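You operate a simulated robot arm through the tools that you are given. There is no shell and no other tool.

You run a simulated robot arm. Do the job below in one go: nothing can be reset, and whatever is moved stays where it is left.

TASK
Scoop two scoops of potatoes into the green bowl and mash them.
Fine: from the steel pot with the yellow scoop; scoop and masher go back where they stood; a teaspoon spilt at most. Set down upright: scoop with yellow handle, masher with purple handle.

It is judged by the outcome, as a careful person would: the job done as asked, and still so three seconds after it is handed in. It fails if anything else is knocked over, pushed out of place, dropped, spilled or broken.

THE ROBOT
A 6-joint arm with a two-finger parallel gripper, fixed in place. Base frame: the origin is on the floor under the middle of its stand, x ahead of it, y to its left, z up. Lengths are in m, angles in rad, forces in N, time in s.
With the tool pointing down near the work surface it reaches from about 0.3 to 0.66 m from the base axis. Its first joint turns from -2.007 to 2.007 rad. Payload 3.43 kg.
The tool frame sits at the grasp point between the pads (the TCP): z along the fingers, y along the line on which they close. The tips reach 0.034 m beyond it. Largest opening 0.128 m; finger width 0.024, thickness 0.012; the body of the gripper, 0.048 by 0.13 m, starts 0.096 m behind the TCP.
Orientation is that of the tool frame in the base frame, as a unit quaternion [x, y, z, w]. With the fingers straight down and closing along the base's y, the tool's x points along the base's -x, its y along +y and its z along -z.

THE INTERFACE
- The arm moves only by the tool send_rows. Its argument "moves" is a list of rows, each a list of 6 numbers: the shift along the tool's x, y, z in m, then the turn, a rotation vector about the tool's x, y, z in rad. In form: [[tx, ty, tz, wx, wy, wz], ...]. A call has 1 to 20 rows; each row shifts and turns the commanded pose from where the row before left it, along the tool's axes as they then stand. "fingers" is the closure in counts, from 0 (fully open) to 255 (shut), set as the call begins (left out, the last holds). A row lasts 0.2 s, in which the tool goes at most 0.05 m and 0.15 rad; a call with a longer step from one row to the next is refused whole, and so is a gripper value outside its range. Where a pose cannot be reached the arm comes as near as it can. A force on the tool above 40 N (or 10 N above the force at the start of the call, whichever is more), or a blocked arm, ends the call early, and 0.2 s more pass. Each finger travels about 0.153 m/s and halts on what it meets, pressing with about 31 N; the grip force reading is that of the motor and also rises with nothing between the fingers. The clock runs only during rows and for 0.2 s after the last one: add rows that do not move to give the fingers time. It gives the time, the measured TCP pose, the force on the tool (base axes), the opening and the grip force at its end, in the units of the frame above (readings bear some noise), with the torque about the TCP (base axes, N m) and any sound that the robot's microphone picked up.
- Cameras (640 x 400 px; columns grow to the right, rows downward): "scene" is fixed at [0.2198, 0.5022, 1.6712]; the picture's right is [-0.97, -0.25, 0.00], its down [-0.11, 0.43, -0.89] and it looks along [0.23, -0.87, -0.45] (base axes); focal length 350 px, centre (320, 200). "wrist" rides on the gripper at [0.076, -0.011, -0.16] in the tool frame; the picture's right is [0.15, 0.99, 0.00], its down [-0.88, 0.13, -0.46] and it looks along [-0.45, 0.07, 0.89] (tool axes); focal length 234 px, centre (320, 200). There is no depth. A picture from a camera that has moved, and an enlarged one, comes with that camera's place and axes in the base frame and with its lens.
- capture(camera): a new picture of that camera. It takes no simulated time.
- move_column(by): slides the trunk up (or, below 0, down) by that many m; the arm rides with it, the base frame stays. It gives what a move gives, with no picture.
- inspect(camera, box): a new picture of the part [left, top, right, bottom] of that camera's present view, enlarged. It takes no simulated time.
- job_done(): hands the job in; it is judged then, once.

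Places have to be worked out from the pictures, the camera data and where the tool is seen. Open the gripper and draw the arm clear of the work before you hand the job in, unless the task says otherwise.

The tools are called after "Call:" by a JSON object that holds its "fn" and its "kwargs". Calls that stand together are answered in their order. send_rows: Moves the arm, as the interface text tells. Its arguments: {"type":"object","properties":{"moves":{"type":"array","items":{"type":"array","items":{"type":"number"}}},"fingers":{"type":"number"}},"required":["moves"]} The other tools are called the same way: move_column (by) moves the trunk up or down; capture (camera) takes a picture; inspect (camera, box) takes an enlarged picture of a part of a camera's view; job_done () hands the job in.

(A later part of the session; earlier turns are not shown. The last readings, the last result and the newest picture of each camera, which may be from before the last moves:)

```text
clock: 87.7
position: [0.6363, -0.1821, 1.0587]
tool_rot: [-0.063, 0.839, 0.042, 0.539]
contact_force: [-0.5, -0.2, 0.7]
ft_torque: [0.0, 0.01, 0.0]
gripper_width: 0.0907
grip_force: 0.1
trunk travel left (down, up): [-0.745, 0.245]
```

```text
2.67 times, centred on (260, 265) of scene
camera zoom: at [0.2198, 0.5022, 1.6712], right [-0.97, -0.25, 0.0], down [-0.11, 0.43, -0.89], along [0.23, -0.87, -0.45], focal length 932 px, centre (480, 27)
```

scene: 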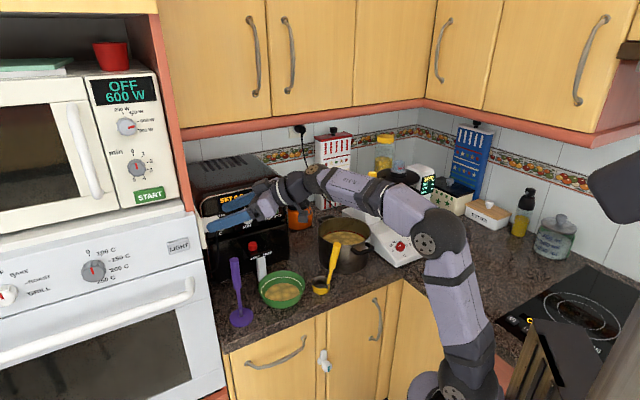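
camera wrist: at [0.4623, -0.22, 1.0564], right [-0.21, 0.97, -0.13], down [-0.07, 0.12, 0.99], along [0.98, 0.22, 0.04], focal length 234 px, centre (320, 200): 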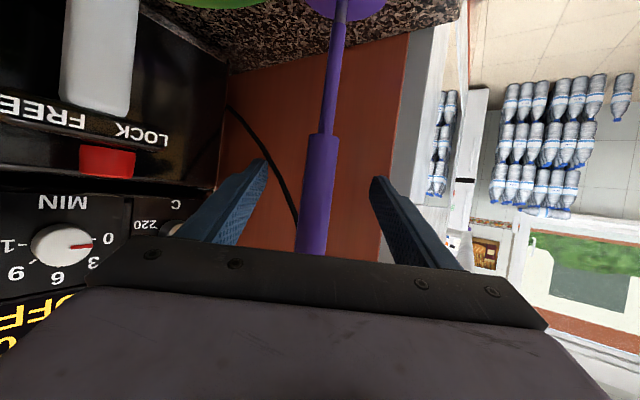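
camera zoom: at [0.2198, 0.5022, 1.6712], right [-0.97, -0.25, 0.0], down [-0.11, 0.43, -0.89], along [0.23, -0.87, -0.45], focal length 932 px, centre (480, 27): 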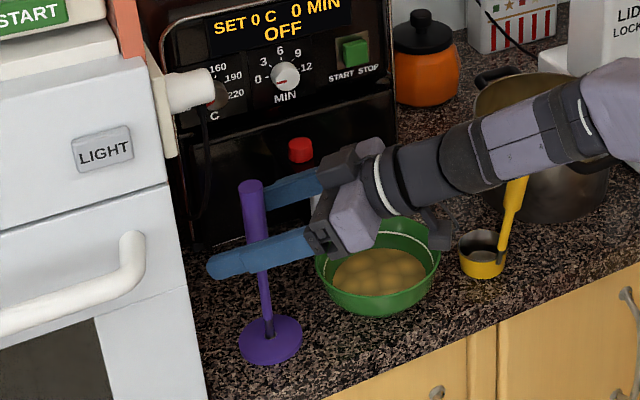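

The masher handle is centred between the fingers. Over the bowl the gripper would come near the scoop's handle, so I pitch the tool about 15° steeper before gripping, to keep its body higher.

Call:
{"fn": "send_rows", "kwargs": {"moves": [[0, 0, 0, 0, 0.09, 0], [0, 0, 0, 0, 0.09, 0], [0, 0, 0, 0, 0.09, 0], [0, 0, 0, 0, 0, 0]]}}

Call:
{"fn": "capture", "kwargs": {"camera": "wrist"}}

Call:
{"fn": "inspect", "kwargs": {"camera": "scene", "box": [180, 190, 340, 340]}}

```text
clock: 88.7
position: [0.6355, -0.1828, 1.0583]
tool_rot: [-0.068, 0.904, 0.034, 0.421]
contact_force: [-0.1, -0.1, -0.2]
ft_torque: [0.03, 0.01, 0.01]
gripper_width: 0.0906
grip_force: 0.1
trunk travel left (down, up): [-0.745, 0.245]
```

```text
taken
camera wrist: at [0.468, -0.2202, 1.1034], right [-0.24, 0.96, -0.11], down [0.2, 0.16, 0.97], along [0.95, 0.21, -0.23], focal length 234 px, centre (320, 200)
```

wrist: 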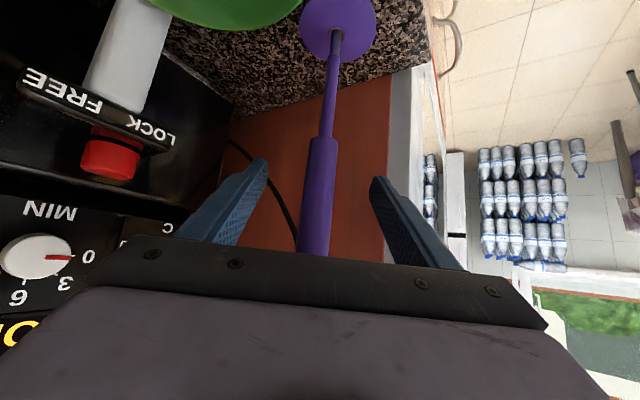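

```text
2.67 times, centred on (260, 265) of scene
camera zoom: at [0.2198, 0.5022, 1.6712], right [-0.97, -0.25, 0.0], down [-0.11, 0.43, -0.89], along [0.23, -0.87, -0.45], focal length 932 px, centre (480, 27)
```

zoom: 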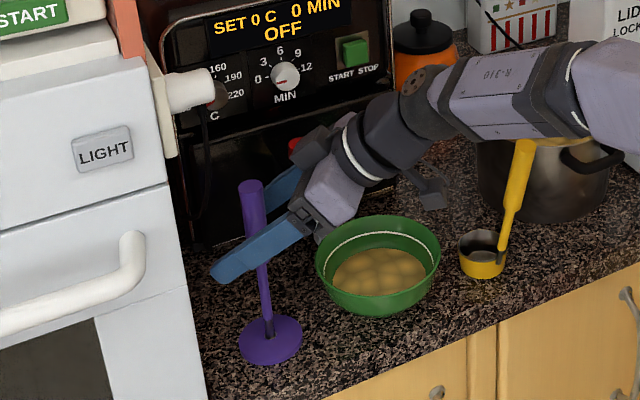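

The handle is about 4 mm to tool -y of centre. I nudge across and close on it.

Call:
{"fn": "send_rows", "kwargs": {"moves": [[0, -0.004, 0, 0, 0, 0], [0, 0, 0, 0, 0, 0]]}}

Call:
{"fn": "send_rows", "kwargs": {"moves": [[0, 0, 0, 0, 0, 0], [0, 0, 0, 0, 0, 0], [0, 0, 0, 0, 0, 0], [0, 0, 0, 0, 0, 0]], "fingers": 255}}

Call:
{"fn": "capture", "kwargs": {"camera": "wrist"}}

Call:
{"fn": "inspect", "kwargs": {"camera": "scene", "box": [180, 190, 340, 340]}}

```text
clock: 89.3
position: [0.6358, -0.1871, 1.0601]
tool_rot: [-0.069, 0.904, 0.034, 0.421]
contact_force: [-0.4, -0.7, -0.2]
ft_torque: [0.0, 0.01, 0.02]
gripper_width: 0.0903
grip_force: 0.0
trunk travel left (down, up): [-0.745, 0.245]
```

```text
clock: 90.3
position: [0.6357, -0.1867, 1.0585]
tool_rot: [-0.069, 0.904, 0.034, 0.42]
contact_force: [-0.8, 0.9, 0.1]
ft_torque: [0.03, 0.0, 0.02]
gripper_width: 0.0265
grip_force: 30.7
trunk travel left (down, up): [-0.745, 0.245]
```

```text
taken
camera wrist: at [0.4682, -0.2241, 1.1037], right [-0.24, 0.96, -0.11], down [0.2, 0.16, 0.97], along [0.95, 0.21, -0.23], focal length 234 px, centre (320, 200)
```

wrist: 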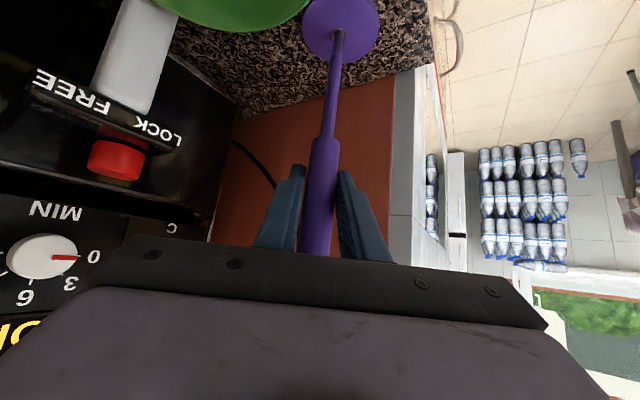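

```text
2.67 times, centred on (260, 265) of scene
camera zoom: at [0.2198, 0.5022, 1.6712], right [-0.97, -0.25, 0.0], down [-0.11, 0.43, -0.89], along [0.23, -0.87, -0.45], focal length 932 px, centre (480, 27)
```

zoom: 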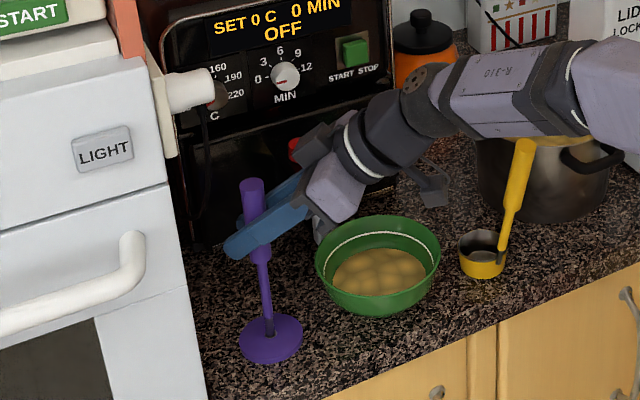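

The masher is firmly held (0.0265 m wide). I record this pose (0.6357,-0.1867,1.0585) for its return and lift it 11 cm.

Call:
{"fn": "send_rows", "kwargs": {"moves": [[-0.0168, 0.0001, -0.0142, 0, 0, 0], [-0.0168, 0.0001, -0.0142, 0, 0, 0], [-0.0168, 0.0001, -0.0142, 0, 0, 0], [-0.0168, 0.0001, -0.0142, 0, 0, 0], [-0.0168, 0.0001, -0.0142, 0, 0, 0], [0, 0, 0, 0, 0, 0]]}}

Call:
{"fn": "inspect", "kwargs": {"camera": "scene", "box": [180, 170, 340, 340]}}

Call:
{"fn": "capture", "kwargs": {"camera": "wrist"}}

```text
clock: 91.7
position: [0.6367, -0.1882, 1.168]
tool_rot: [-0.068, 0.904, 0.033, 0.42]
contact_force: [-0.6, 0.4, -1.1]
ft_torque: [-0.01, -0.03, -0.01]
gripper_width: 0.0265
grip_force: 31.0
trunk travel left (down, up): [-0.745, 0.245]
```

```text
2.35 times, centred on (260, 255) of scene
camera zoom: at [0.2198, 0.5022, 1.6712], right [-0.97, -0.25, 0.0], down [-0.11, 0.43, -0.89], along [0.23, -0.87, -0.45], focal length 823 px, centre (461, 71)
```

zoom: 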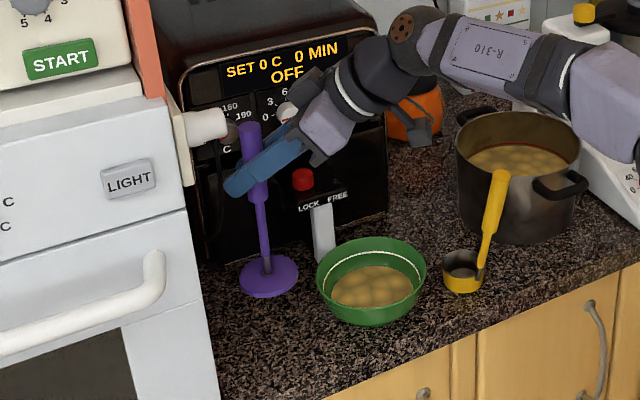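

```text
taken
camera wrist: at [0.4681, -0.2258, 1.2127], right [-0.24, 0.96, -0.11], down [0.2, 0.16, 0.97], along [0.95, 0.21, -0.23], focal length 234 px, centre (320, 200)
```

wrist: 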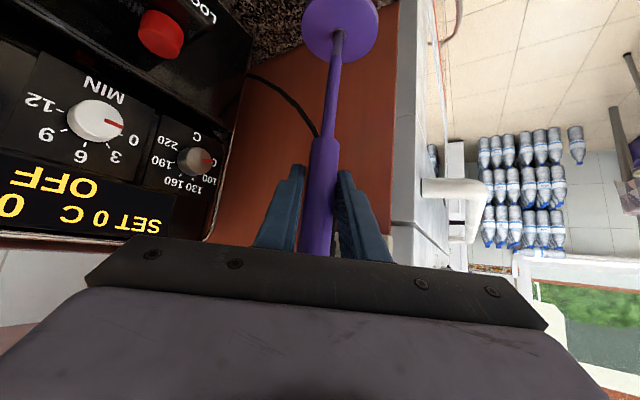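

The masher hangs upright with its disc at about z 1.0. I carry it over the bowl's centre and then yaw towards -15° to stay clear of the scoop.

Call:
{"fn": "send_rows", "kwargs": {"moves": [[0.0113, -0.0138, -0.0135, 0, 0, 0], [0.0113, -0.0138, -0.0135, 0, 0, 0], [0.0113, -0.0138, -0.0135, 0, 0, 0], [0.0113, -0.0138, -0.0135, 0, 0, 0], [0.0113, -0.0138, -0.0135, 0, 0, 0], [0.0113, -0.0138, -0.0135, 0, 0, 0], [0, 0, 0, 0.1072, -0.0006, 0.0901], [0, 0, 0, 0.1072, -0.0006, 0.0901], [0, 0, 0, 0.1072, -0.0006, 0.0901], [0, 0, 0, 0, 0, 0]]}}

Call:
{"fn": "inspect", "kwargs": {"camera": "scene", "box": [220, 170, 400, 330]}}

Call:
{"fn": "capture", "kwargs": {"camera": "wrist"}}

```text
clock: 93.9
position: [0.5439, -0.2849, 1.17]
tool_rot: [0.122, 0.898, -0.055, 0.418]
contact_force: [0.9, 0.3, -2.1]
ft_torque: [0.01, 0.02, 0.01]
gripper_width: 0.0264
grip_force: 31.2
trunk travel left (down, up): [-0.745, 0.245]
```

```text
2.50 times, centred on (310, 250) of scene
camera zoom: at [0.2198, 0.5022, 1.6712], right [-0.97, -0.25, 0.0], down [-0.11, 0.43, -0.89], along [0.23, -0.87, -0.45], focal length 874 px, centre (345, 75)
```

zoom: 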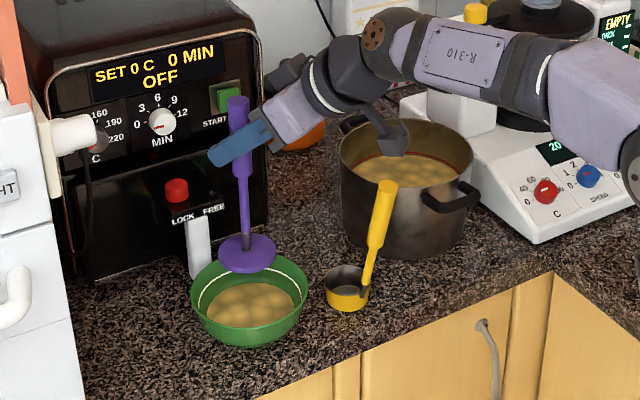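

```text
taken
camera wrist: at [0.3759, -0.2509, 1.2142], right [0.17, 0.98, -0.11], down [0.24, 0.06, 0.97], along [0.95, -0.19, -0.23], focal length 234 px, centre (320, 200)
```

wrist: 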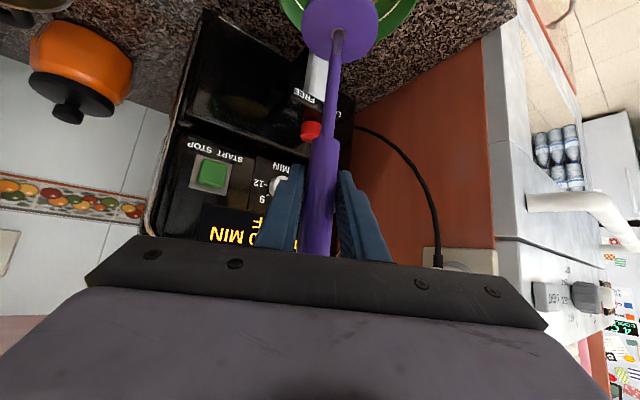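

The disc is within 4 mm of the bowl's centre and the gripper is well above the scoop. I lower it into the bowl to just above the potatoes.

Call:
{"fn": "send_rows", "kwargs": {"moves": [[0.0117, -0.0029, 0.0134, 0, 0, 0], [0.0134, -0.0001, 0.0112, 0, 0, 0], [0.0134, -0.0001, 0.0112, 0, 0, 0], [0.0134, -0.0001, 0.0112, 0, 0, 0], [0, 0, 0, 0, 0, 0]]}}

Call:
{"fn": "inspect", "kwargs": {"camera": "scene", "box": [250, 230, 340, 315]}}

Call:
{"fn": "capture", "kwargs": {"camera": "wrist"}}

```text
clock: 95.1
position: [0.5473, -0.2896, 1.0999]
tool_rot: [0.122, 0.898, -0.055, 0.418]
contact_force: [-0.5, -0.3, -2.4]
ft_torque: [-0.03, 0.02, -0.01]
gripper_width: 0.0263
grip_force: 30.8
trunk travel left (down, up): [-0.745, 0.245]
```

```text
4.71 times, centred on (295, 272) of scene
camera zoom: at [0.2198, 0.5022, 1.6712], right [-0.97, -0.25, 0.0], down [-0.11, 0.43, -0.89], along [0.23, -0.87, -0.45], focal length 1645 px, centre (438, -141)
```

zoom: 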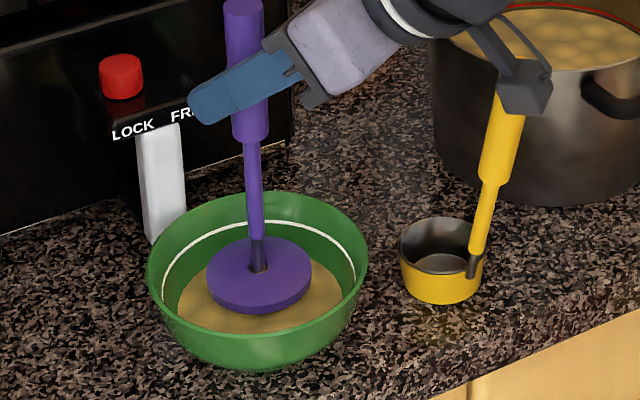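

```text
taken
camera wrist: at [0.3774, -0.2557, 1.1442], right [0.17, 0.98, -0.11], down [0.24, 0.06, 0.97], along [0.95, -0.19, -0.23], focal length 234 px, centre (320, 200)
```

wrist: 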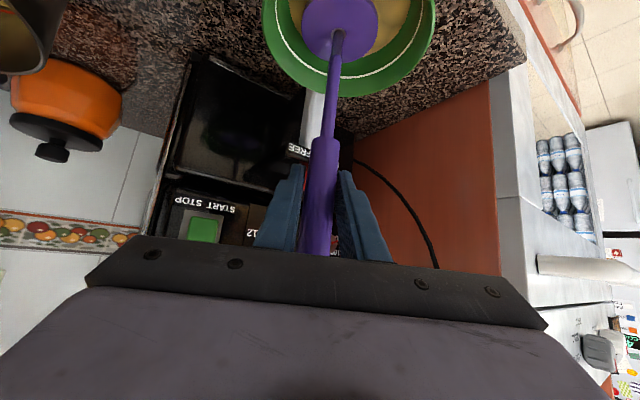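

The disc is just on the potatoes and centred; the camera bracket has about 4–5 cm to the scoop's handle. I press down gently in small steps.

Call:
{"fn": "send_rows", "kwargs": {"moves": [[0.0038, 0, 0.0032, 0, 0, 0], [0.0038, 0, 0.0032, 0, 0, 0], [0.0038, 0, 0.0032, 0, 0, 0], [0.0038, 0, 0.0032, 0, 0, 0]]}}

Call:
{"fn": "inspect", "kwargs": {"camera": "scene", "box": [250, 230, 340, 315]}}

```text
clock: 96.1
position: [0.5469, -0.2895, 1.0795]
tool_rot: [0.122, 0.898, -0.055, 0.419]
contact_force: [0.6, -0.2, -0.9]
ft_torque: [0.02, -0.03, 0.02]
gripper_width: 0.0264
grip_force: 31.1
trunk travel left (down, up): [-0.745, 0.245]
```

```text
4.71 times, centred on (295, 272) of scene
camera zoom: at [0.2198, 0.5022, 1.6712], right [-0.97, -0.25, 0.0], down [-0.11, 0.43, -0.89], along [0.23, -0.87, -0.45], focal length 1645 px, centre (438, -141)
```

zoom: 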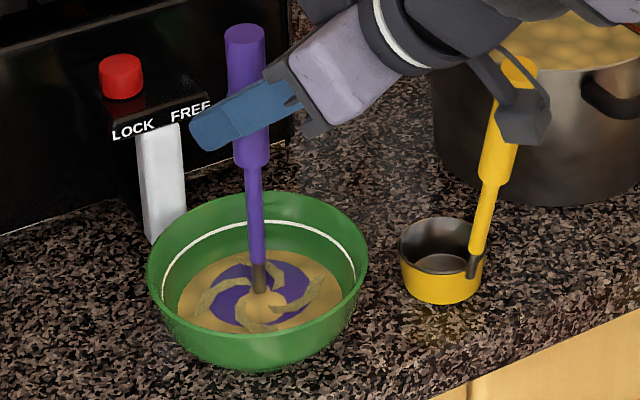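

Mash comes through the disc's spiral openings. I press on down until I feel the bowl's bottom.

Call:
{"fn": "send_rows", "kwargs": {"moves": [[0.0023, 0, 0.0019, 0, 0, 0], [0.0023, 0, 0.0019, 0, 0, 0], [0.0023, 0, 0.0019, 0, 0, 0], [0, 0, 0, 0, 0, 0]]}}

Call:
{"fn": "inspect", "kwargs": {"camera": "scene", "box": [250, 230, 340, 315]}}

```text
clock: 97.1
position: [0.5474, -0.2891, 1.0702]
tool_rot: [0.122, 0.898, -0.055, 0.418]
contact_force: [0.6, 0.3, -0.4]
ft_torque: [0.02, 0.0, -0.02]
gripper_width: 0.0265
grip_force: 30.7
trunk travel left (down, up): [-0.745, 0.245]
```

```text
4.71 times, centred on (295, 272) of scene
camera zoom: at [0.2198, 0.5022, 1.6712], right [-0.97, -0.25, 0.0], down [-0.11, 0.43, -0.89], along [0.23, -0.87, -0.45], focal length 1645 px, centre (438, -141)
```

zoom: 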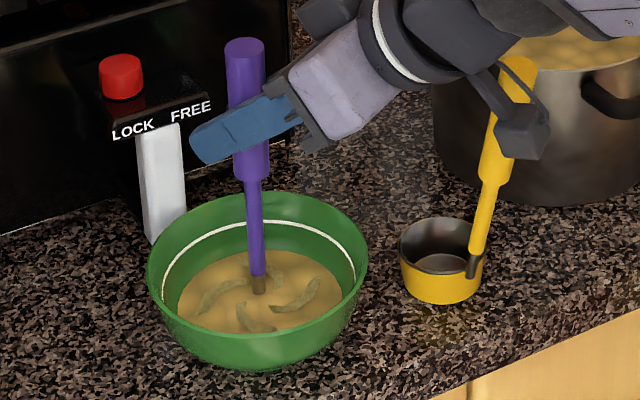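

No hard contact yet, and the disc is fully sunk in the potatoes. I raise it above the surface to see the effect of the first stroke.

Call:
{"fn": "send_rows", "kwargs": {"moves": [[-0.0092, 0, -0.0077, 0, 0, 0], [-0.0092, 0, -0.0077, 0, 0, 0], [-0.0092, 0, -0.0077, 0, 0, 0], [-0.0092, 0, -0.0077, 0, 0, 0], [0, 0, 0, 0, 0, 0]]}}

Call:
{"fn": "inspect", "kwargs": {"camera": "scene", "box": [250, 230, 340, 315]}}

```text
clock: 98.3
position: [0.5461, -0.2893, 1.1192]
tool_rot: [0.123, 0.898, -0.055, 0.418]
contact_force: [0.0, 0.5, -1.6]
ft_torque: [0.01, -0.01, 0.03]
gripper_width: 0.0264
grip_force: 30.9
trunk travel left (down, up): [-0.745, 0.245]
```

```text
4.71 times, centred on (295, 272) of scene
camera zoom: at [0.2198, 0.5022, 1.6712], right [-0.97, -0.25, 0.0], down [-0.11, 0.43, -0.89], along [0.23, -0.87, -0.45], focal length 1645 px, centre (438, -141)
```

zoom: 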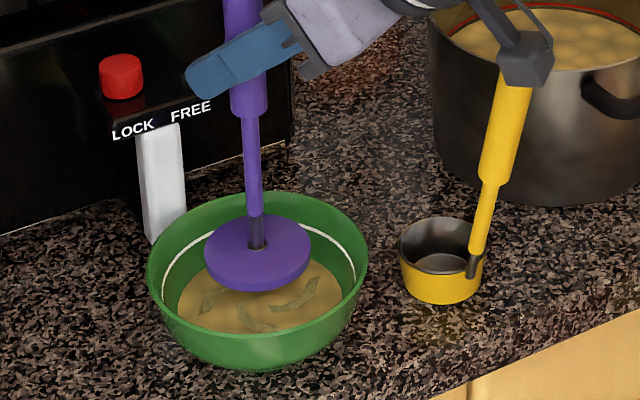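

The potatoes show the disc's imprint but aren't smooth yet. I make three full mashing strokes, shifting a few millimetres sideways between them.

Call:
{"fn": "send_rows", "kwargs": {"moves": [[0.0128, 0, 0.0107, 0, 0, 0], [0.0128, 0, 0.0107, 0, 0, 0], [0.0125, 0, 0.0105, 0, 0, 0], [-0.0127, 0, -0.0106, 0, 0, 0], [-0.0127, 0, -0.0106, 0, 0, 0], [-0.0127, 0.006, -0.0106, 0, 0, 0], [0.0127, 0, 0.0106, 0, 0, 0], [0.0127, 0, 0.0106, 0, 0, 0], [0.0127, 0, 0.0106, 0, 0, 0], [-0.0127, 0, -0.0106, 0, 0, 0], [-0.0127, 0, -0.0106, 0, 0, 0], [-0.0127, -0.012, -0.0106, 0, 0, 0], [0.0127, 0, 0.0106, 0, 0, 0], [0.0127, 0, 0.0106, 0, 0, 0], [0.0127, 0, 0.0106, 0, 0, 0], [-0.0127, 0, -0.0106, 0, 0, 0], [-0.0127, 0, -0.0106, 0, 0, 0], [-0.0127, 0.006, -0.0106, 0, 0, 0], [0, 0, 0, 0, 0, 0]]}}

Call:
{"fn": "inspect", "kwargs": {"camera": "scene", "box": [250, 230, 340, 315]}}

Call:
{"fn": "inspect", "kwargs": {"camera": "wrist", "box": [240, 0, 460, 130]}}

```text
clock: 102.3
position: [0.5452, -0.2891, 1.118]
tool_rot: [0.122, 0.898, -0.055, 0.418]
contact_force: [0.2, 0.2, -1.6]
ft_torque: [-0.05, -0.01, 0.0]
gripper_width: 0.0262
grip_force: 31.4
trunk travel left (down, up): [-0.745, 0.245]
```

```text
4.71 times, centred on (295, 272) of scene
camera zoom: at [0.2198, 0.5022, 1.6712], right [-0.97, -0.25, 0.0], down [-0.11, 0.43, -0.89], along [0.23, -0.87, -0.45], focal length 1645 px, centre (438, -141)
```

zoom: 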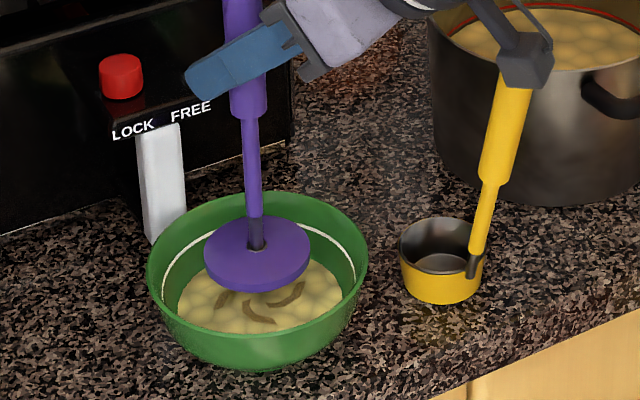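

```text
2.91 times, centred on (350, 65) of wrist
camera zoom: at [0.377, -0.2544, 1.1629], right [0.17, 0.98, -0.11], down [0.24, 0.06, 0.97], along [0.95, -0.19, -0.23], focal length 681 px, centre (233, 593)
```

zoom: 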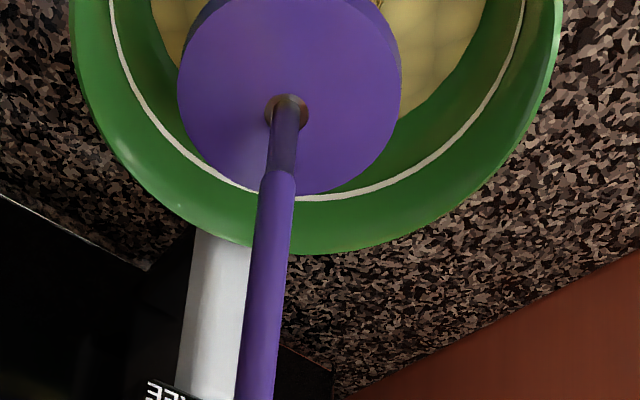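

The lumps are getting smaller and paler, so each stroke counts. I carry on with three more strokes.

Call:
{"fn": "send_rows", "kwargs": {"moves": [[0.0127, 0.004, 0.0106, 0, 0, 0], [0.0127, 0, 0.0106, 0, 0, 0], [0.0127, 0, 0.0106, 0, 0, 0], [-0.0127, 0, -0.0106, 0, 0, 0], [-0.0127, 0, -0.0106, 0, 0, 0], [-0.0127, -0.008, -0.0106, 0, 0, 0], [0.0127, 0, 0.0106, 0, 0, 0], [0.0127, 0, 0.0106, 0, 0, 0], [0.0127, 0, 0.0106, 0, 0, 0], [-0.0127, 0, -0.0106, 0, 0, 0], [-0.0127, 0, -0.0106, 0, 0, 0], [-0.0127, 0.004, -0.0106, 0, 0, 0], [0.0127, 0, 0.0106, 0, 0, 0], [0.0127, 0, 0.0106, 0, 0, 0], [0.0127, 0, 0.0106, 0, 0, 0], [-0.0127, 0, -0.0106, 0, 0, 0], [-0.0127, 0, -0.0106, 0, 0, 0], [-0.0127, 0, -0.0106, 0, 0, 0], [0, 0, 0, 0, 0, 0]]}}

Call:
{"fn": "inspect", "kwargs": {"camera": "scene", "box": [250, 230, 340, 315]}}

```text
clock: 106.3
position: [0.5457, -0.29, 1.1199]
tool_rot: [0.122, 0.898, -0.055, 0.418]
contact_force: [1.1, 0.5, -0.5]
ft_torque: [-0.04, 0.0, 0.02]
gripper_width: 0.0263
grip_force: 31.1
trunk travel left (down, up): [-0.745, 0.245]
```

```text
4.71 times, centred on (295, 272) of scene
camera zoom: at [0.2198, 0.5022, 1.6712], right [-0.97, -0.25, 0.0], down [-0.11, 0.43, -0.89], along [0.23, -0.87, -0.45], focal length 1645 px, centre (438, -141)
```

zoom: 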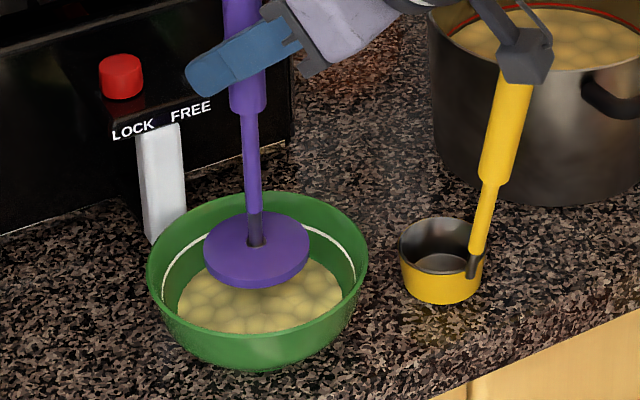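

The lumps look much the same as before. I zoom in on the surface to judge its texture closely.

Call:
{"fn": "inspect", "kwargs": {"camera": "scene", "box": [265, 275, 310, 310]}}

```text
11.43 times, centred on (288, 292) of scene
camera zoom: at [0.2198, 0.5022, 1.6712], right [-0.97, -0.25, 0.0], down [-0.11, 0.43, -0.89], along [0.23, -0.87, -0.45], focal length 3996 px, centre (691, -857)
```

zoom: 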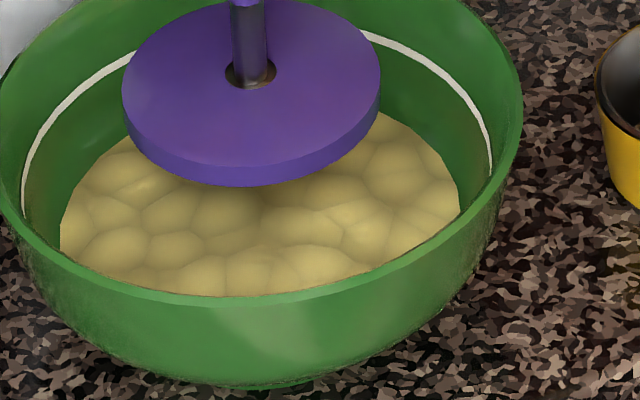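

Lumps are still clearly visible. I press deeper this time, stepping down until the bowl's bottom gives a reading.

Call:
{"fn": "send_rows", "kwargs": {"moves": [[0.0127, 0, 0.0106, 0, 0, 0], [0.0127, 0, 0.0106, 0, 0, 0], [0.0127, 0, 0.0106, 0, 0, 0], [0.0023, 0, 0.0019, 0, 0, 0], [0, 0, 0, 0, 0, 0]]}}

Call:
{"fn": "inspect", "kwargs": {"camera": "scene", "box": [265, 265, 310, 310]}}

```text
clock: 107.5
position: [0.5452, -0.2889, 1.069]
tool_rot: [0.122, 0.898, -0.057, 0.42]
contact_force: [-0.1, -1.8, 9.8]
ft_torque: [-0.09, 0.42, 0.04]
gripper_width: 0.0263
grip_force: 30.7
trunk travel left (down, up): [-0.745, 0.245]
```

```text
8.89 times, centred on (288, 288) of scene
camera zoom: at [0.2198, 0.5022, 1.6712], right [-0.97, -0.25, 0.0], down [-0.11, 0.43, -0.89], along [0.23, -0.87, -0.45], focal length 3108 px, centre (609, -578)
```

zoom: 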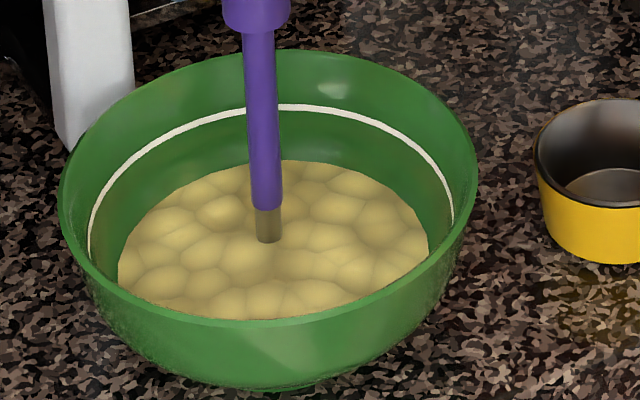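

I feel the bottom at TCP z≈1.069 (10 N). I raise the masher again and look at the surface from both cameras.

Call:
{"fn": "send_rows", "kwargs": {"moves": [[-0.0127, 0, -0.0106, 0, 0, 0], [-0.0127, 0, -0.0106, 0, 0, 0], [-0.0127, 0, -0.0106, 0, 0, 0], [-0.0127, 0, -0.0106, 0, 0, 0], [0, 0, 0, 0, 0, 0]]}}

Call:
{"fn": "inspect", "kwargs": {"camera": "scene", "box": [265, 265, 310, 310]}}

Call:
{"fn": "capture", "kwargs": {"camera": "wrist"}}

```text
clock: 108.7
position: [0.5468, -0.2898, 1.1311]
tool_rot: [0.122, 0.899, -0.055, 0.418]
contact_force: [0.7, 0.7, -1.3]
ft_torque: [-0.03, -0.02, -0.01]
gripper_width: 0.026
grip_force: 31.1
trunk travel left (down, up): [-0.745, 0.245]
```

```text
8.89 times, centred on (288, 288) of scene
camera zoom: at [0.2198, 0.5022, 1.6712], right [-0.97, -0.25, 0.0], down [-0.11, 0.43, -0.89], along [0.23, -0.87, -0.45], focal length 3108 px, centre (609, -578)
```

zoom: 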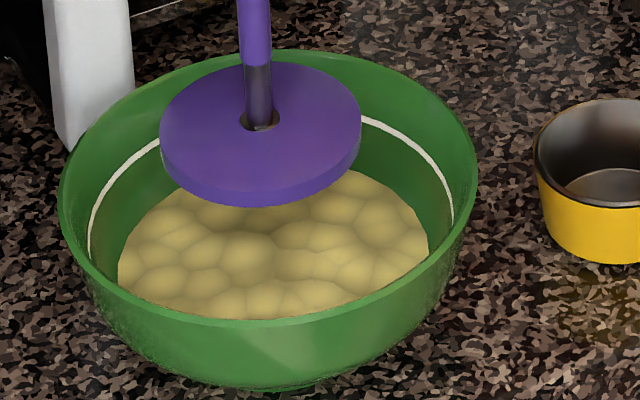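

```text
taken
camera wrist: at [0.3789, -0.2551, 1.1763], right [0.17, 0.98, -0.11], down [0.24, 0.06, 0.97], along [0.95, -0.19, -0.23], focal length 234 px, centre (320, 200)
```

wrist: 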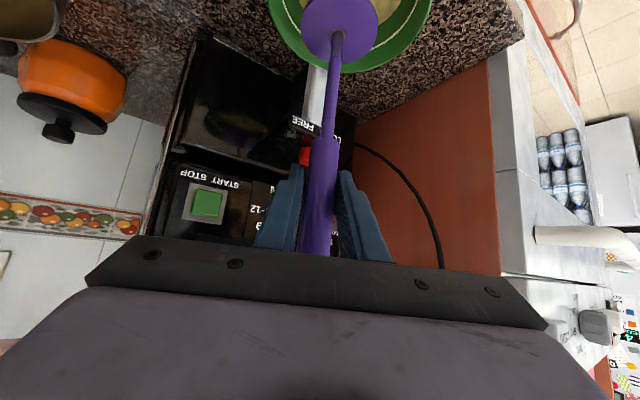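

The mash is paler than the pot's potatoes but still lumpy. I continue with fuller strokes that press right to the bottom.

Call:
{"fn": "send_rows", "kwargs": {"moves": [[0.0127, 0, 0.0106, 0, 0, 0], [0.0127, 0.003, 0.0106, 0, 0, 0], [0.0127, 0, 0.0106, 0, 0, 0], [0.0117, 0, 0.0098, 0, 0, 0], [0, 0, 0, 0, 0, 0], [-0.0163, 0, -0.0137, 0, 0, 0], [-0.0163, -0.006, -0.0137, 0, 0, 0], [-0.0163, 0, -0.0137, 0, 0, 0], [0.0163, 0, 0.0137, 0, 0, 0], [0.0163, 0, 0.0137, 0, 0, 0], [0.0163, 0, 0.0137, 0, 0, 0], [0, 0, 0, 0, 0, 0], [-0.0163, 0, -0.0137, 0, 0, 0], [-0.0163, 0.003, -0.0137, 0, 0, 0], [-0.0163, 0, -0.0137, 0, 0, 0], [0.0163, 0, 0.0137, 0, 0, 0], [0.0163, 0, 0.0137, 0, 0, 0], [0.0163, 0, 0.0137, 0, 0, 0], [0, 0, 0, 0, 0, 0]]}}

Call:
{"fn": "inspect", "kwargs": {"camera": "scene", "box": [265, 265, 310, 310]}}

```text
clock: 112.7
position: [0.5479, -0.2885, 1.0686]
tool_rot: [0.122, 0.898, -0.056, 0.419]
contact_force: [0.8, -0.1, 3.8]
ft_torque: [-0.04, -0.08, 0.04]
gripper_width: 0.0263
grip_force: 31.5
trunk travel left (down, up): [-0.745, 0.245]
```

```text
8.89 times, centred on (288, 288) of scene
camera zoom: at [0.2198, 0.5022, 1.6712], right [-0.97, -0.25, 0.0], down [-0.11, 0.43, -0.89], along [0.23, -0.87, -0.45], focal length 3108 px, centre (609, -578)
```

zoom: 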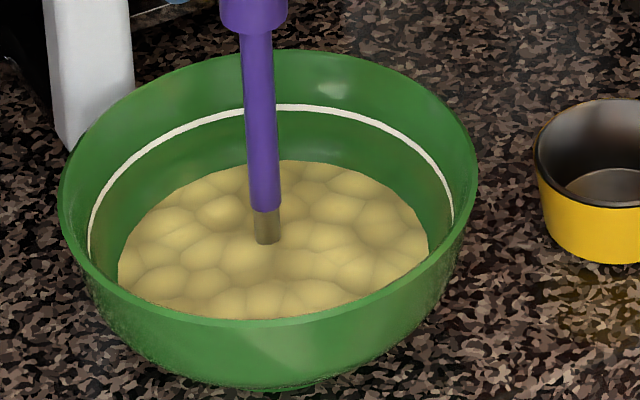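

The pattern hasn't changed over the last strokes. I compare the bowl's texture with the unmashed potatoes in the pot at the same zoom.

Call:
{"fn": "inspect", "kwargs": {"camera": "scene", "box": [318, 215, 363, 260]}}

Call:
{"fn": "inspect", "kwargs": {"camera": "wrist", "box": [240, 0, 460, 140]}}

```text
8.89 times, centred on (340, 238) of scene
camera zoom: at [0.2198, 0.5022, 1.6712], right [-0.97, -0.25, 0.0], down [-0.11, 0.43, -0.89], along [0.23, -0.87, -0.45], focal length 3108 px, centre (138, -133)
```

zoom: 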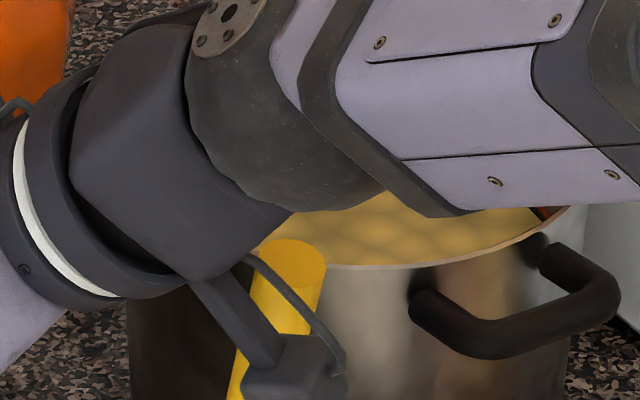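

```text
2.86 times, centred on (350, 70) of wrist
camera zoom: at [0.3786, -0.2548, 1.1124], right [0.17, 0.98, -0.11], down [0.24, 0.07, 0.97], along [0.95, -0.19, -0.23], focal length 669 px, centre (234, 571)
```

zoom: 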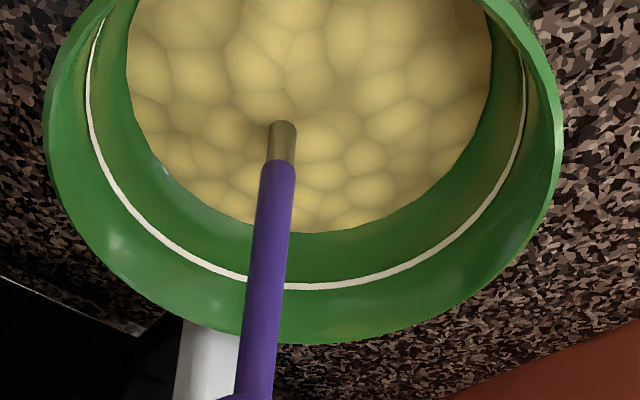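

From the wrist camera I see the whole surface, evenly lumpy and paler. Only the centre has been pressed so far, so I now make strokes offset about 12 mm in several directions, stopping a little higher to avoid the sloping wall.

Call:
{"fn": "send_rows", "kwargs": {"moves": [[-0.0126, 0, -0.0106, 0, 0, 0], [-0.0126, 0, -0.0106, 0, 0, 0], [-0.0126, 0.012, -0.0106, 0, 0, 0], [0.0145, 0, 0.0122, 0, 0, 0], [0.0145, 0, 0.0122, 0, 0, 0], [-0.0145, 0, -0.0122, 0, 0, 0], [-0.0145, -0.024, -0.0122, 0, 0, 0], [0.0145, 0, 0.0122, 0, 0, 0], [0.0145, 0, 0.0122, 0, 0, 0], [-0.0145, 0, -0.0122, 0, 0, 0], [-0.0221, 0.0126, -0.003, 0, 0, 0], [0.0145, 0, 0.0122, 0, 0, 0], [0.0145, 0, 0.0122, 0, 0, 0], [-0.0145, 0, -0.0122, 0, 0, 0], [0.0007, -0.0012, -0.0306, 0, 0, 0], [0.0145, 0, 0.0122, 0, 0, 0], [0.0145, 0, 0.0122, 0, 0, 0], [-0.0145, 0, -0.0122, 0, 0, 0], [-0.0221, 0.0006, -0.003, 0, 0, 0]]}}

Call:
{"fn": "inspect", "kwargs": {"camera": "scene", "box": [265, 265, 310, 310]}}

Call:
{"fn": "inspect", "kwargs": {"camera": "scene", "box": [220, 200, 380, 330]}}

```text
clock: 116.7
position: [0.5474, -0.2865, 1.1173]
tool_rot: [0.122, 0.898, -0.055, 0.419]
contact_force: [0.4, -0.1, -1.5]
ft_torque: [-0.02, 0.0, -0.03]
gripper_width: 0.0263
grip_force: 30.6
trunk travel left (down, up): [-0.745, 0.245]
```

```text
8.89 times, centred on (288, 288) of scene
camera zoom: at [0.2198, 0.5022, 1.6712], right [-0.97, -0.25, 0.0], down [-0.11, 0.43, -0.89], along [0.23, -0.87, -0.45], focal length 3108 px, centre (609, -578)
```

zoom: 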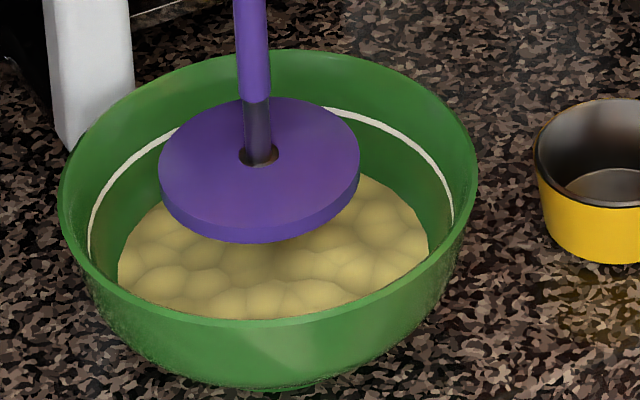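

```text
3.08 times, centred on (300, 265) of scene
camera zoom: at [0.2198, 0.5022, 1.6712], right [-0.97, -0.25, 0.0], down [-0.11, 0.43, -0.89], along [0.23, -0.87, -0.45], focal length 1076 px, centre (382, 0)
```

zoom: 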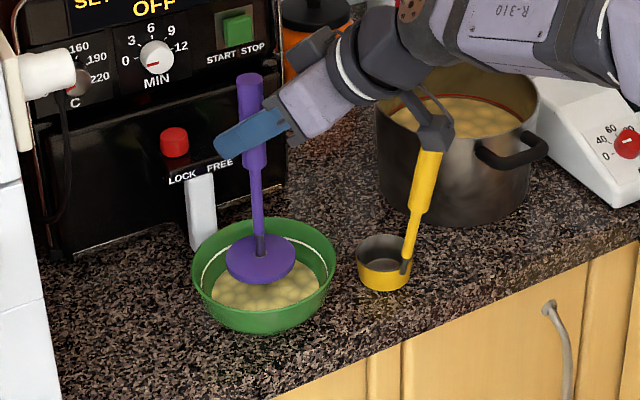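

I compare at exactly the same zoom as after the earlier strokes, to see whether there's still any progress.

Call:
{"fn": "inspect", "kwargs": {"camera": "scene", "box": [265, 275, 310, 310]}}

Call:
{"fn": "inspect", "kwargs": {"camera": "scene", "box": [250, 230, 340, 315]}}

```text
11.43 times, centred on (288, 292) of scene
camera zoom: at [0.2198, 0.5022, 1.6712], right [-0.97, -0.25, 0.0], down [-0.11, 0.43, -0.89], along [0.23, -0.87, -0.45], focal length 3996 px, centre (691, -857)
```

zoom: 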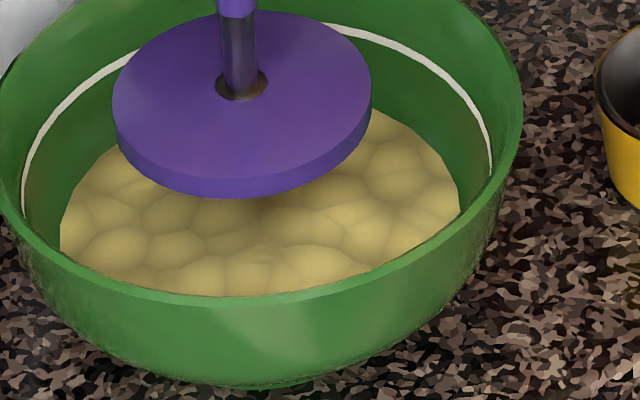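

```text
4.71 times, centred on (295, 272) of scene
camera zoom: at [0.2198, 0.5022, 1.6712], right [-0.97, -0.25, 0.0], down [-0.11, 0.43, -0.89], along [0.23, -0.87, -0.45], focal length 1645 px, centre (438, -141)
```

zoom: 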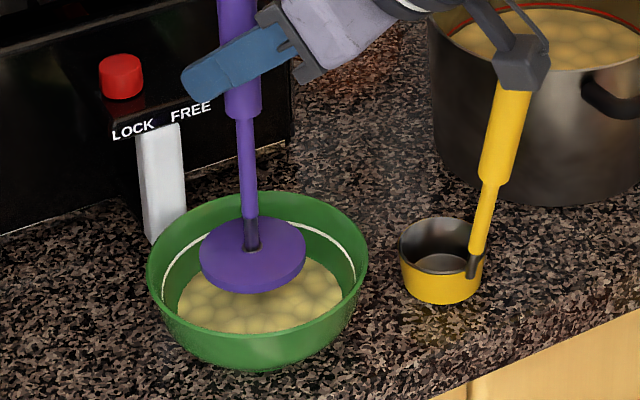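

The surface is identical to eight strokes ago, with an even, pale texture across the whole bowl, so the mashing has run its course after some 15 strokes. I lift the masher clear of the bowl, pause to let it drip, and yaw back.

Call:
{"fn": "send_rows", "kwargs": {"moves": [[-0.0135, 0, -0.0114, 0, 0, 0], [0, 0, 0, 0, 0, 0], [0, 0, 0, 0, 0, 0], [-0.0135, 0, -0.0114, 0, 0, 0], [-0.0135, 0, -0.0114, 0, 0, 0], [0, 0, 0, 0, 0, 0], [0, 0, 0, 0, 0, 0], [0, 0, 0, 0, 0, 0], [0, 0, 0, -0.1072, 0.0006, -0.0901], [0, 0, 0, -0.1072, 0.0006, -0.0901], [0, 0, 0, -0.1072, 0.0006, -0.0901], [0, 0, 0, 0, 0, 0]]}}

Call:
{"fn": "inspect", "kwargs": {"camera": "scene", "box": [250, 230, 340, 315]}}

Call:
{"fn": "capture", "kwargs": {"camera": "wrist"}}

```text
clock: 119.3
position: [0.546, -0.2889, 1.1694]
tool_rot: [-0.069, 0.904, 0.034, 0.421]
contact_force: [0.0, -0.4, -0.7]
ft_torque: [0.0, -0.01, -0.03]
gripper_width: 0.0261
grip_force: 31.2
trunk travel left (down, up): [-0.745, 0.245]
```

```text
4.71 times, centred on (295, 272) of scene
camera zoom: at [0.2198, 0.5022, 1.6712], right [-0.97, -0.25, 0.0], down [-0.11, 0.43, -0.89], along [0.23, -0.87, -0.45], focal length 1645 px, centre (438, -141)
```

zoom: 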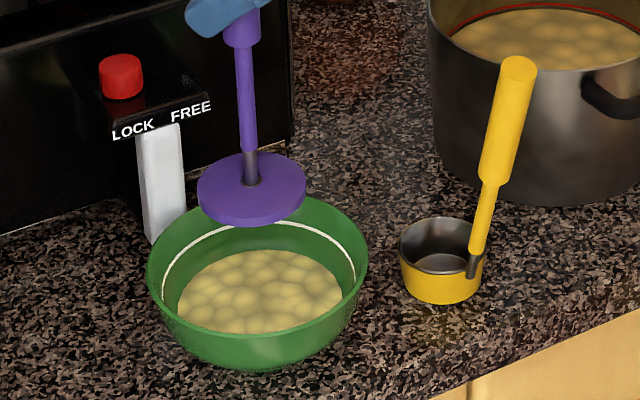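

```text
taken
camera wrist: at [0.3783, -0.3265, 1.2142], right [-0.24, 0.96, -0.11], down [0.2, 0.16, 0.97], along [0.95, 0.22, -0.23], focal length 234 px, centre (320, 200)
```

wrist: 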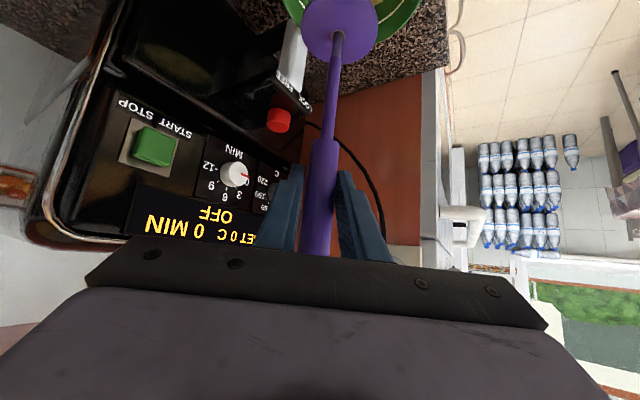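

With the masher out of the way I look closely at the bowl's contents and at the pot for comparison.

Call:
{"fn": "inspect", "kwargs": {"camera": "scene", "box": [260, 270, 310, 310]}}

Call:
{"fn": "inspect", "kwargs": {"camera": "scene", "box": [315, 215, 375, 260]}}

```text
10.00 times, centred on (285, 290) of scene
camera zoom: at [0.2198, 0.5022, 1.6712], right [-0.97, -0.25, 0.0], down [-0.11, 0.43, -0.89], along [0.23, -0.87, -0.45], focal length 3496 px, centre (670, -700)
```

zoom: 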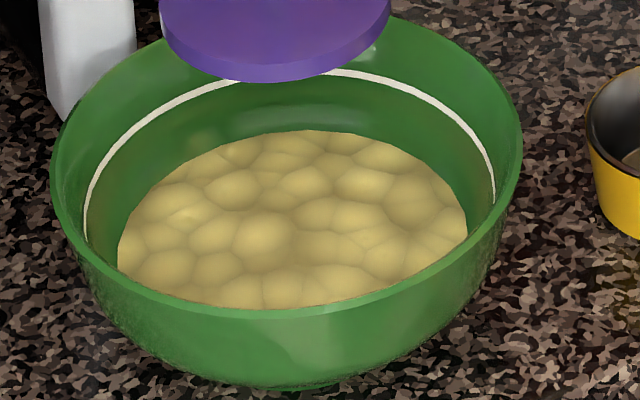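

```text
8.89 times, centred on (345, 238) of scene
camera zoom: at [0.2198, 0.5022, 1.6712], right [-0.97, -0.25, 0.0], down [-0.11, 0.43, -0.89], along [0.23, -0.87, -0.45], focal length 3108 px, centre (98, -133)
```

zoom: 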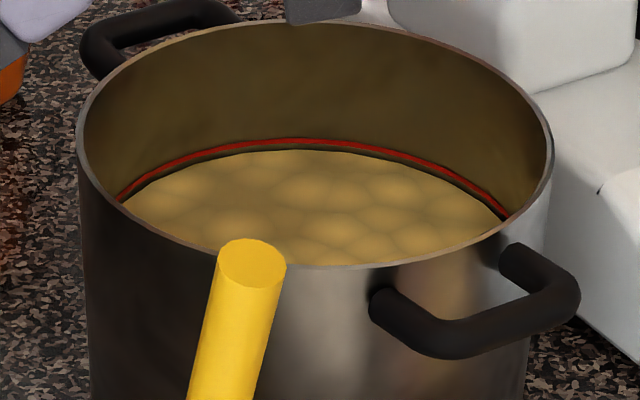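

The contents of the bowl are uniformly paler than the pot and no longer changing. I carry the masher back above its original spot at (0.636,-0.187).

Call:
{"fn": "send_rows", "kwargs": {"moves": [[-0.0111, 0.0146, 0.0133, 0, 0, 0], [-0.0111, 0.0146, 0.0133, 0, 0, 0], [-0.0111, 0.0146, 0.0133, 0, 0, 0], [-0.0111, 0.0146, 0.0133, 0, 0, 0], [-0.0111, 0.0146, 0.0133, 0, 0, 0], [-0.0111, 0.0146, 0.0133, 0, 0, 0], [0, 0, 0, 0, 0, 0]]}}

Call:
{"fn": "inspect", "kwargs": {"camera": "scene", "box": [180, 190, 340, 340]}}

Call:
{"fn": "inspect", "kwargs": {"camera": "scene", "box": [250, 260, 320, 315]}}

```text
clock: 120.9
position: [0.6366, -0.1874, 1.1683]
tool_rot: [-0.068, 0.904, 0.034, 0.42]
contact_force: [0.2, 0.2, -1.3]
ft_torque: [-0.01, 0.01, 0.01]
gripper_width: 0.0265
grip_force: 30.7
trunk travel left (down, up): [-0.745, 0.245]
```

```text
2.67 times, centred on (260, 265) of scene
camera zoom: at [0.2198, 0.5022, 1.6712], right [-0.97, -0.25, 0.0], down [-0.11, 0.43, -0.89], along [0.23, -0.87, -0.45], focal length 932 px, centre (480, 27)
```

zoom: 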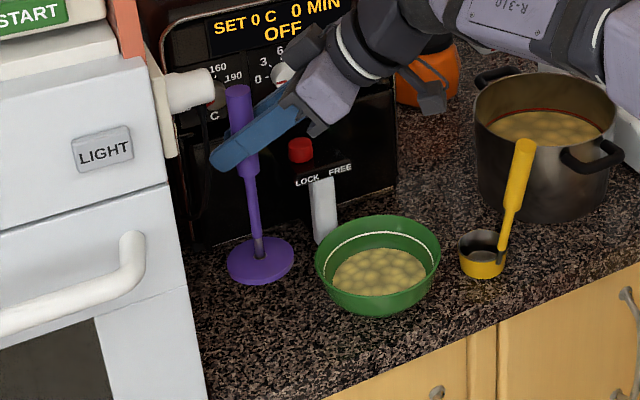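

```text
7.27 times, centred on (285, 288) of scene
camera zoom: at [0.2198, 0.5022, 1.6712], right [-0.97, -0.25, 0.0], down [-0.11, 0.43, -0.89], along [0.23, -0.87, -0.45], focal length 2543 px, centre (574, -436)
```

zoom: 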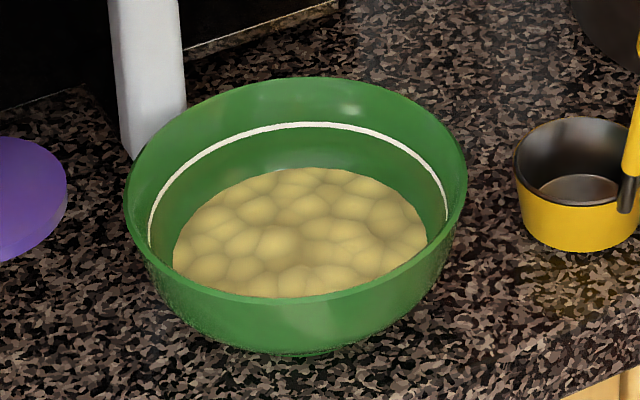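

I compare with the same zoom I took right after the second pour, before mashing.

Call:
{"fn": "inspect", "kwargs": {"camera": "scene", "box": [220, 170, 400, 330]}}

Call:
{"fn": "inspect", "kwargs": {"camera": "scene", "box": [180, 200, 360, 340]}}

```text
2.50 times, centred on (310, 250) of scene
camera zoom: at [0.2198, 0.5022, 1.6712], right [-0.97, -0.25, 0.0], down [-0.11, 0.43, -0.89], along [0.23, -0.87, -0.45], focal length 874 px, centre (345, 75)
```

zoom: 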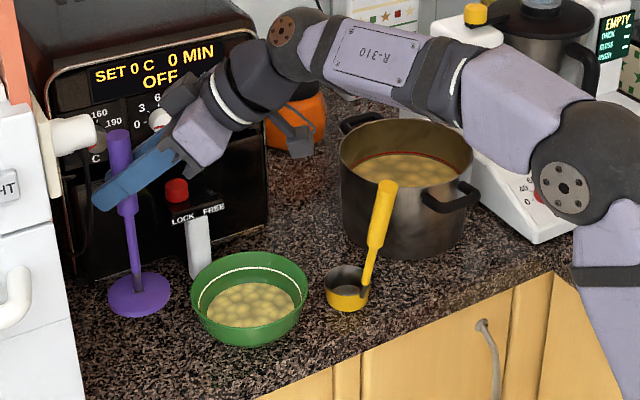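

```text
2.86 times, centred on (270, 270) of scene
camera zoom: at [0.2198, 0.5022, 1.6712], right [-0.97, -0.25, 0.0], down [-0.11, 0.43, -0.89], along [0.23, -0.87, -0.45], focal length 999 px, centre (463, 0)
```

zoom: 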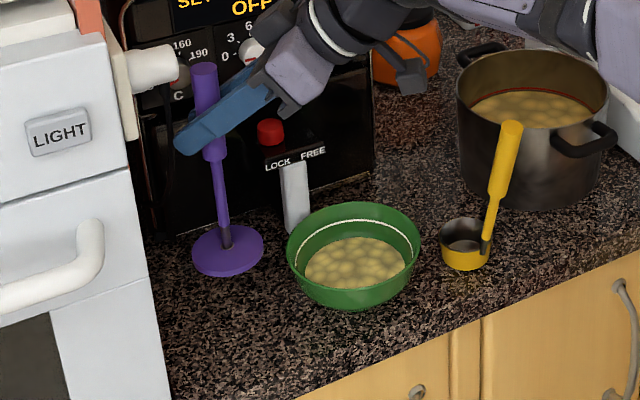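

Against the pre-mash picture the texture is now clearly finer and paler, so the mash is done. I lower the masher towards the counter at its old place.

Call:
{"fn": "send_rows", "kwargs": {"moves": [[0.0153, -0.0001, 0.0129, 0, 0, 0], [0.0153, -0.0001, 0.0129, 0, 0, 0], [0.0153, -0.0001, 0.0129, 0, 0, 0], [0.0153, -0.0001, 0.0129, 0, 0, 0], [0.0138, -0.0001, 0.0116, 0, 0, 0], [0, 0, 0, 0, 0, 0]]}}

Call:
{"fn": "inspect", "kwargs": {"camera": "scene", "box": [180, 190, 340, 340]}}

Call:
{"fn": "capture", "kwargs": {"camera": "wrist"}}

```text
clock: 122.3
position: [0.6367, -0.1892, 1.071]
tool_rot: [-0.068, 0.904, 0.033, 0.421]
contact_force: [-0.4, 0.6, -0.7]
ft_torque: [-0.02, -0.01, 0.02]
gripper_width: 0.0263
grip_force: 30.8
trunk travel left (down, up): [-0.745, 0.245]
```

```text
2.67 times, centred on (260, 265) of scene
camera zoom: at [0.2198, 0.5022, 1.6712], right [-0.97, -0.25, 0.0], down [-0.11, 0.43, -0.89], along [0.23, -0.87, -0.45], focal length 932 px, centre (480, 27)
```

zoom: 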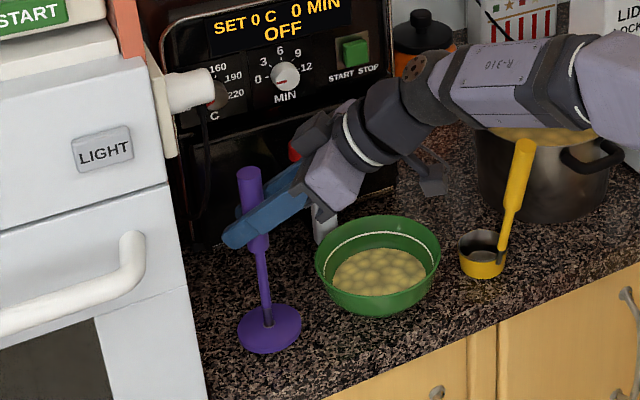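

```text
taken
camera wrist: at [0.4689, -0.2257, 1.1159], right [-0.24, 0.96, -0.11], down [0.2, 0.16, 0.97], along [0.95, 0.21, -0.23], focal length 234 px, centre (320, 200)
```

wrist: 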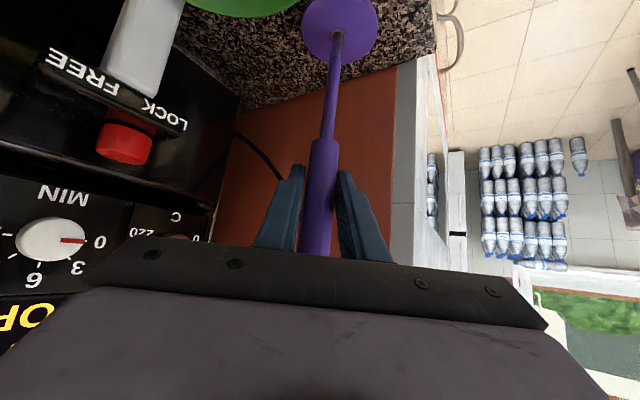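

The disc is about 12 mm above the counter and aligned. I ease it down to contact.

Call:
{"fn": "send_rows", "kwargs": {"moves": [[0.0023, 0.002, 0.0019, 0, 0, 0], [0.0023, 0, 0.0019, 0, 0, 0], [0.0023, 0, 0.0019, 0, 0, 0], [0.0019, 0, 0.0016, 0, 0, 0], [0, 0, 0, 0, 0, 0]]}}

Call:
{"fn": "inspect", "kwargs": {"camera": "scene", "box": [180, 190, 340, 340]}}

```text
clock: 123.5
position: [0.636, -0.1841, 1.0589]
tool_rot: [-0.067, 0.904, 0.033, 0.421]
contact_force: [0.8, -0.3, -1.0]
ft_torque: [0.01, -0.01, 0.04]
gripper_width: 0.0262
grip_force: 31.0
trunk travel left (down, up): [-0.745, 0.245]
```

```text
2.67 times, centred on (260, 265) of scene
camera zoom: at [0.2198, 0.5022, 1.6712], right [-0.97, -0.25, 0.0], down [-0.11, 0.43, -0.89], along [0.23, -0.87, -0.45], focal length 932 px, centre (480, 27)
```

zoom: 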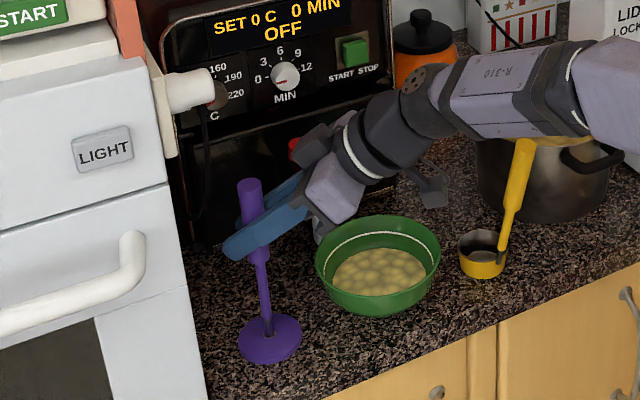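

The reading still shows no contact at 1.0589. I go down a few more millimetres in fine steps.

Call:
{"fn": "send_rows", "kwargs": {"moves": [[0.0011, 0, 0.001, 0, 0, 0], [0.0011, 0, 0.001, 0, 0, 0], [0, 0, 0, 0, 0, 0]]}}

```text
clock: 124.3
position: [0.6354, -0.184, 1.0577]
tool_rot: [-0.068, 0.904, 0.033, 0.421]
contact_force: [1.8, 1.7, 5.6]
ft_torque: [0.12, -0.34, 0.03]
gripper_width: 0.0265
grip_force: 30.5
trunk travel left (down, up): [-0.745, 0.245]
```

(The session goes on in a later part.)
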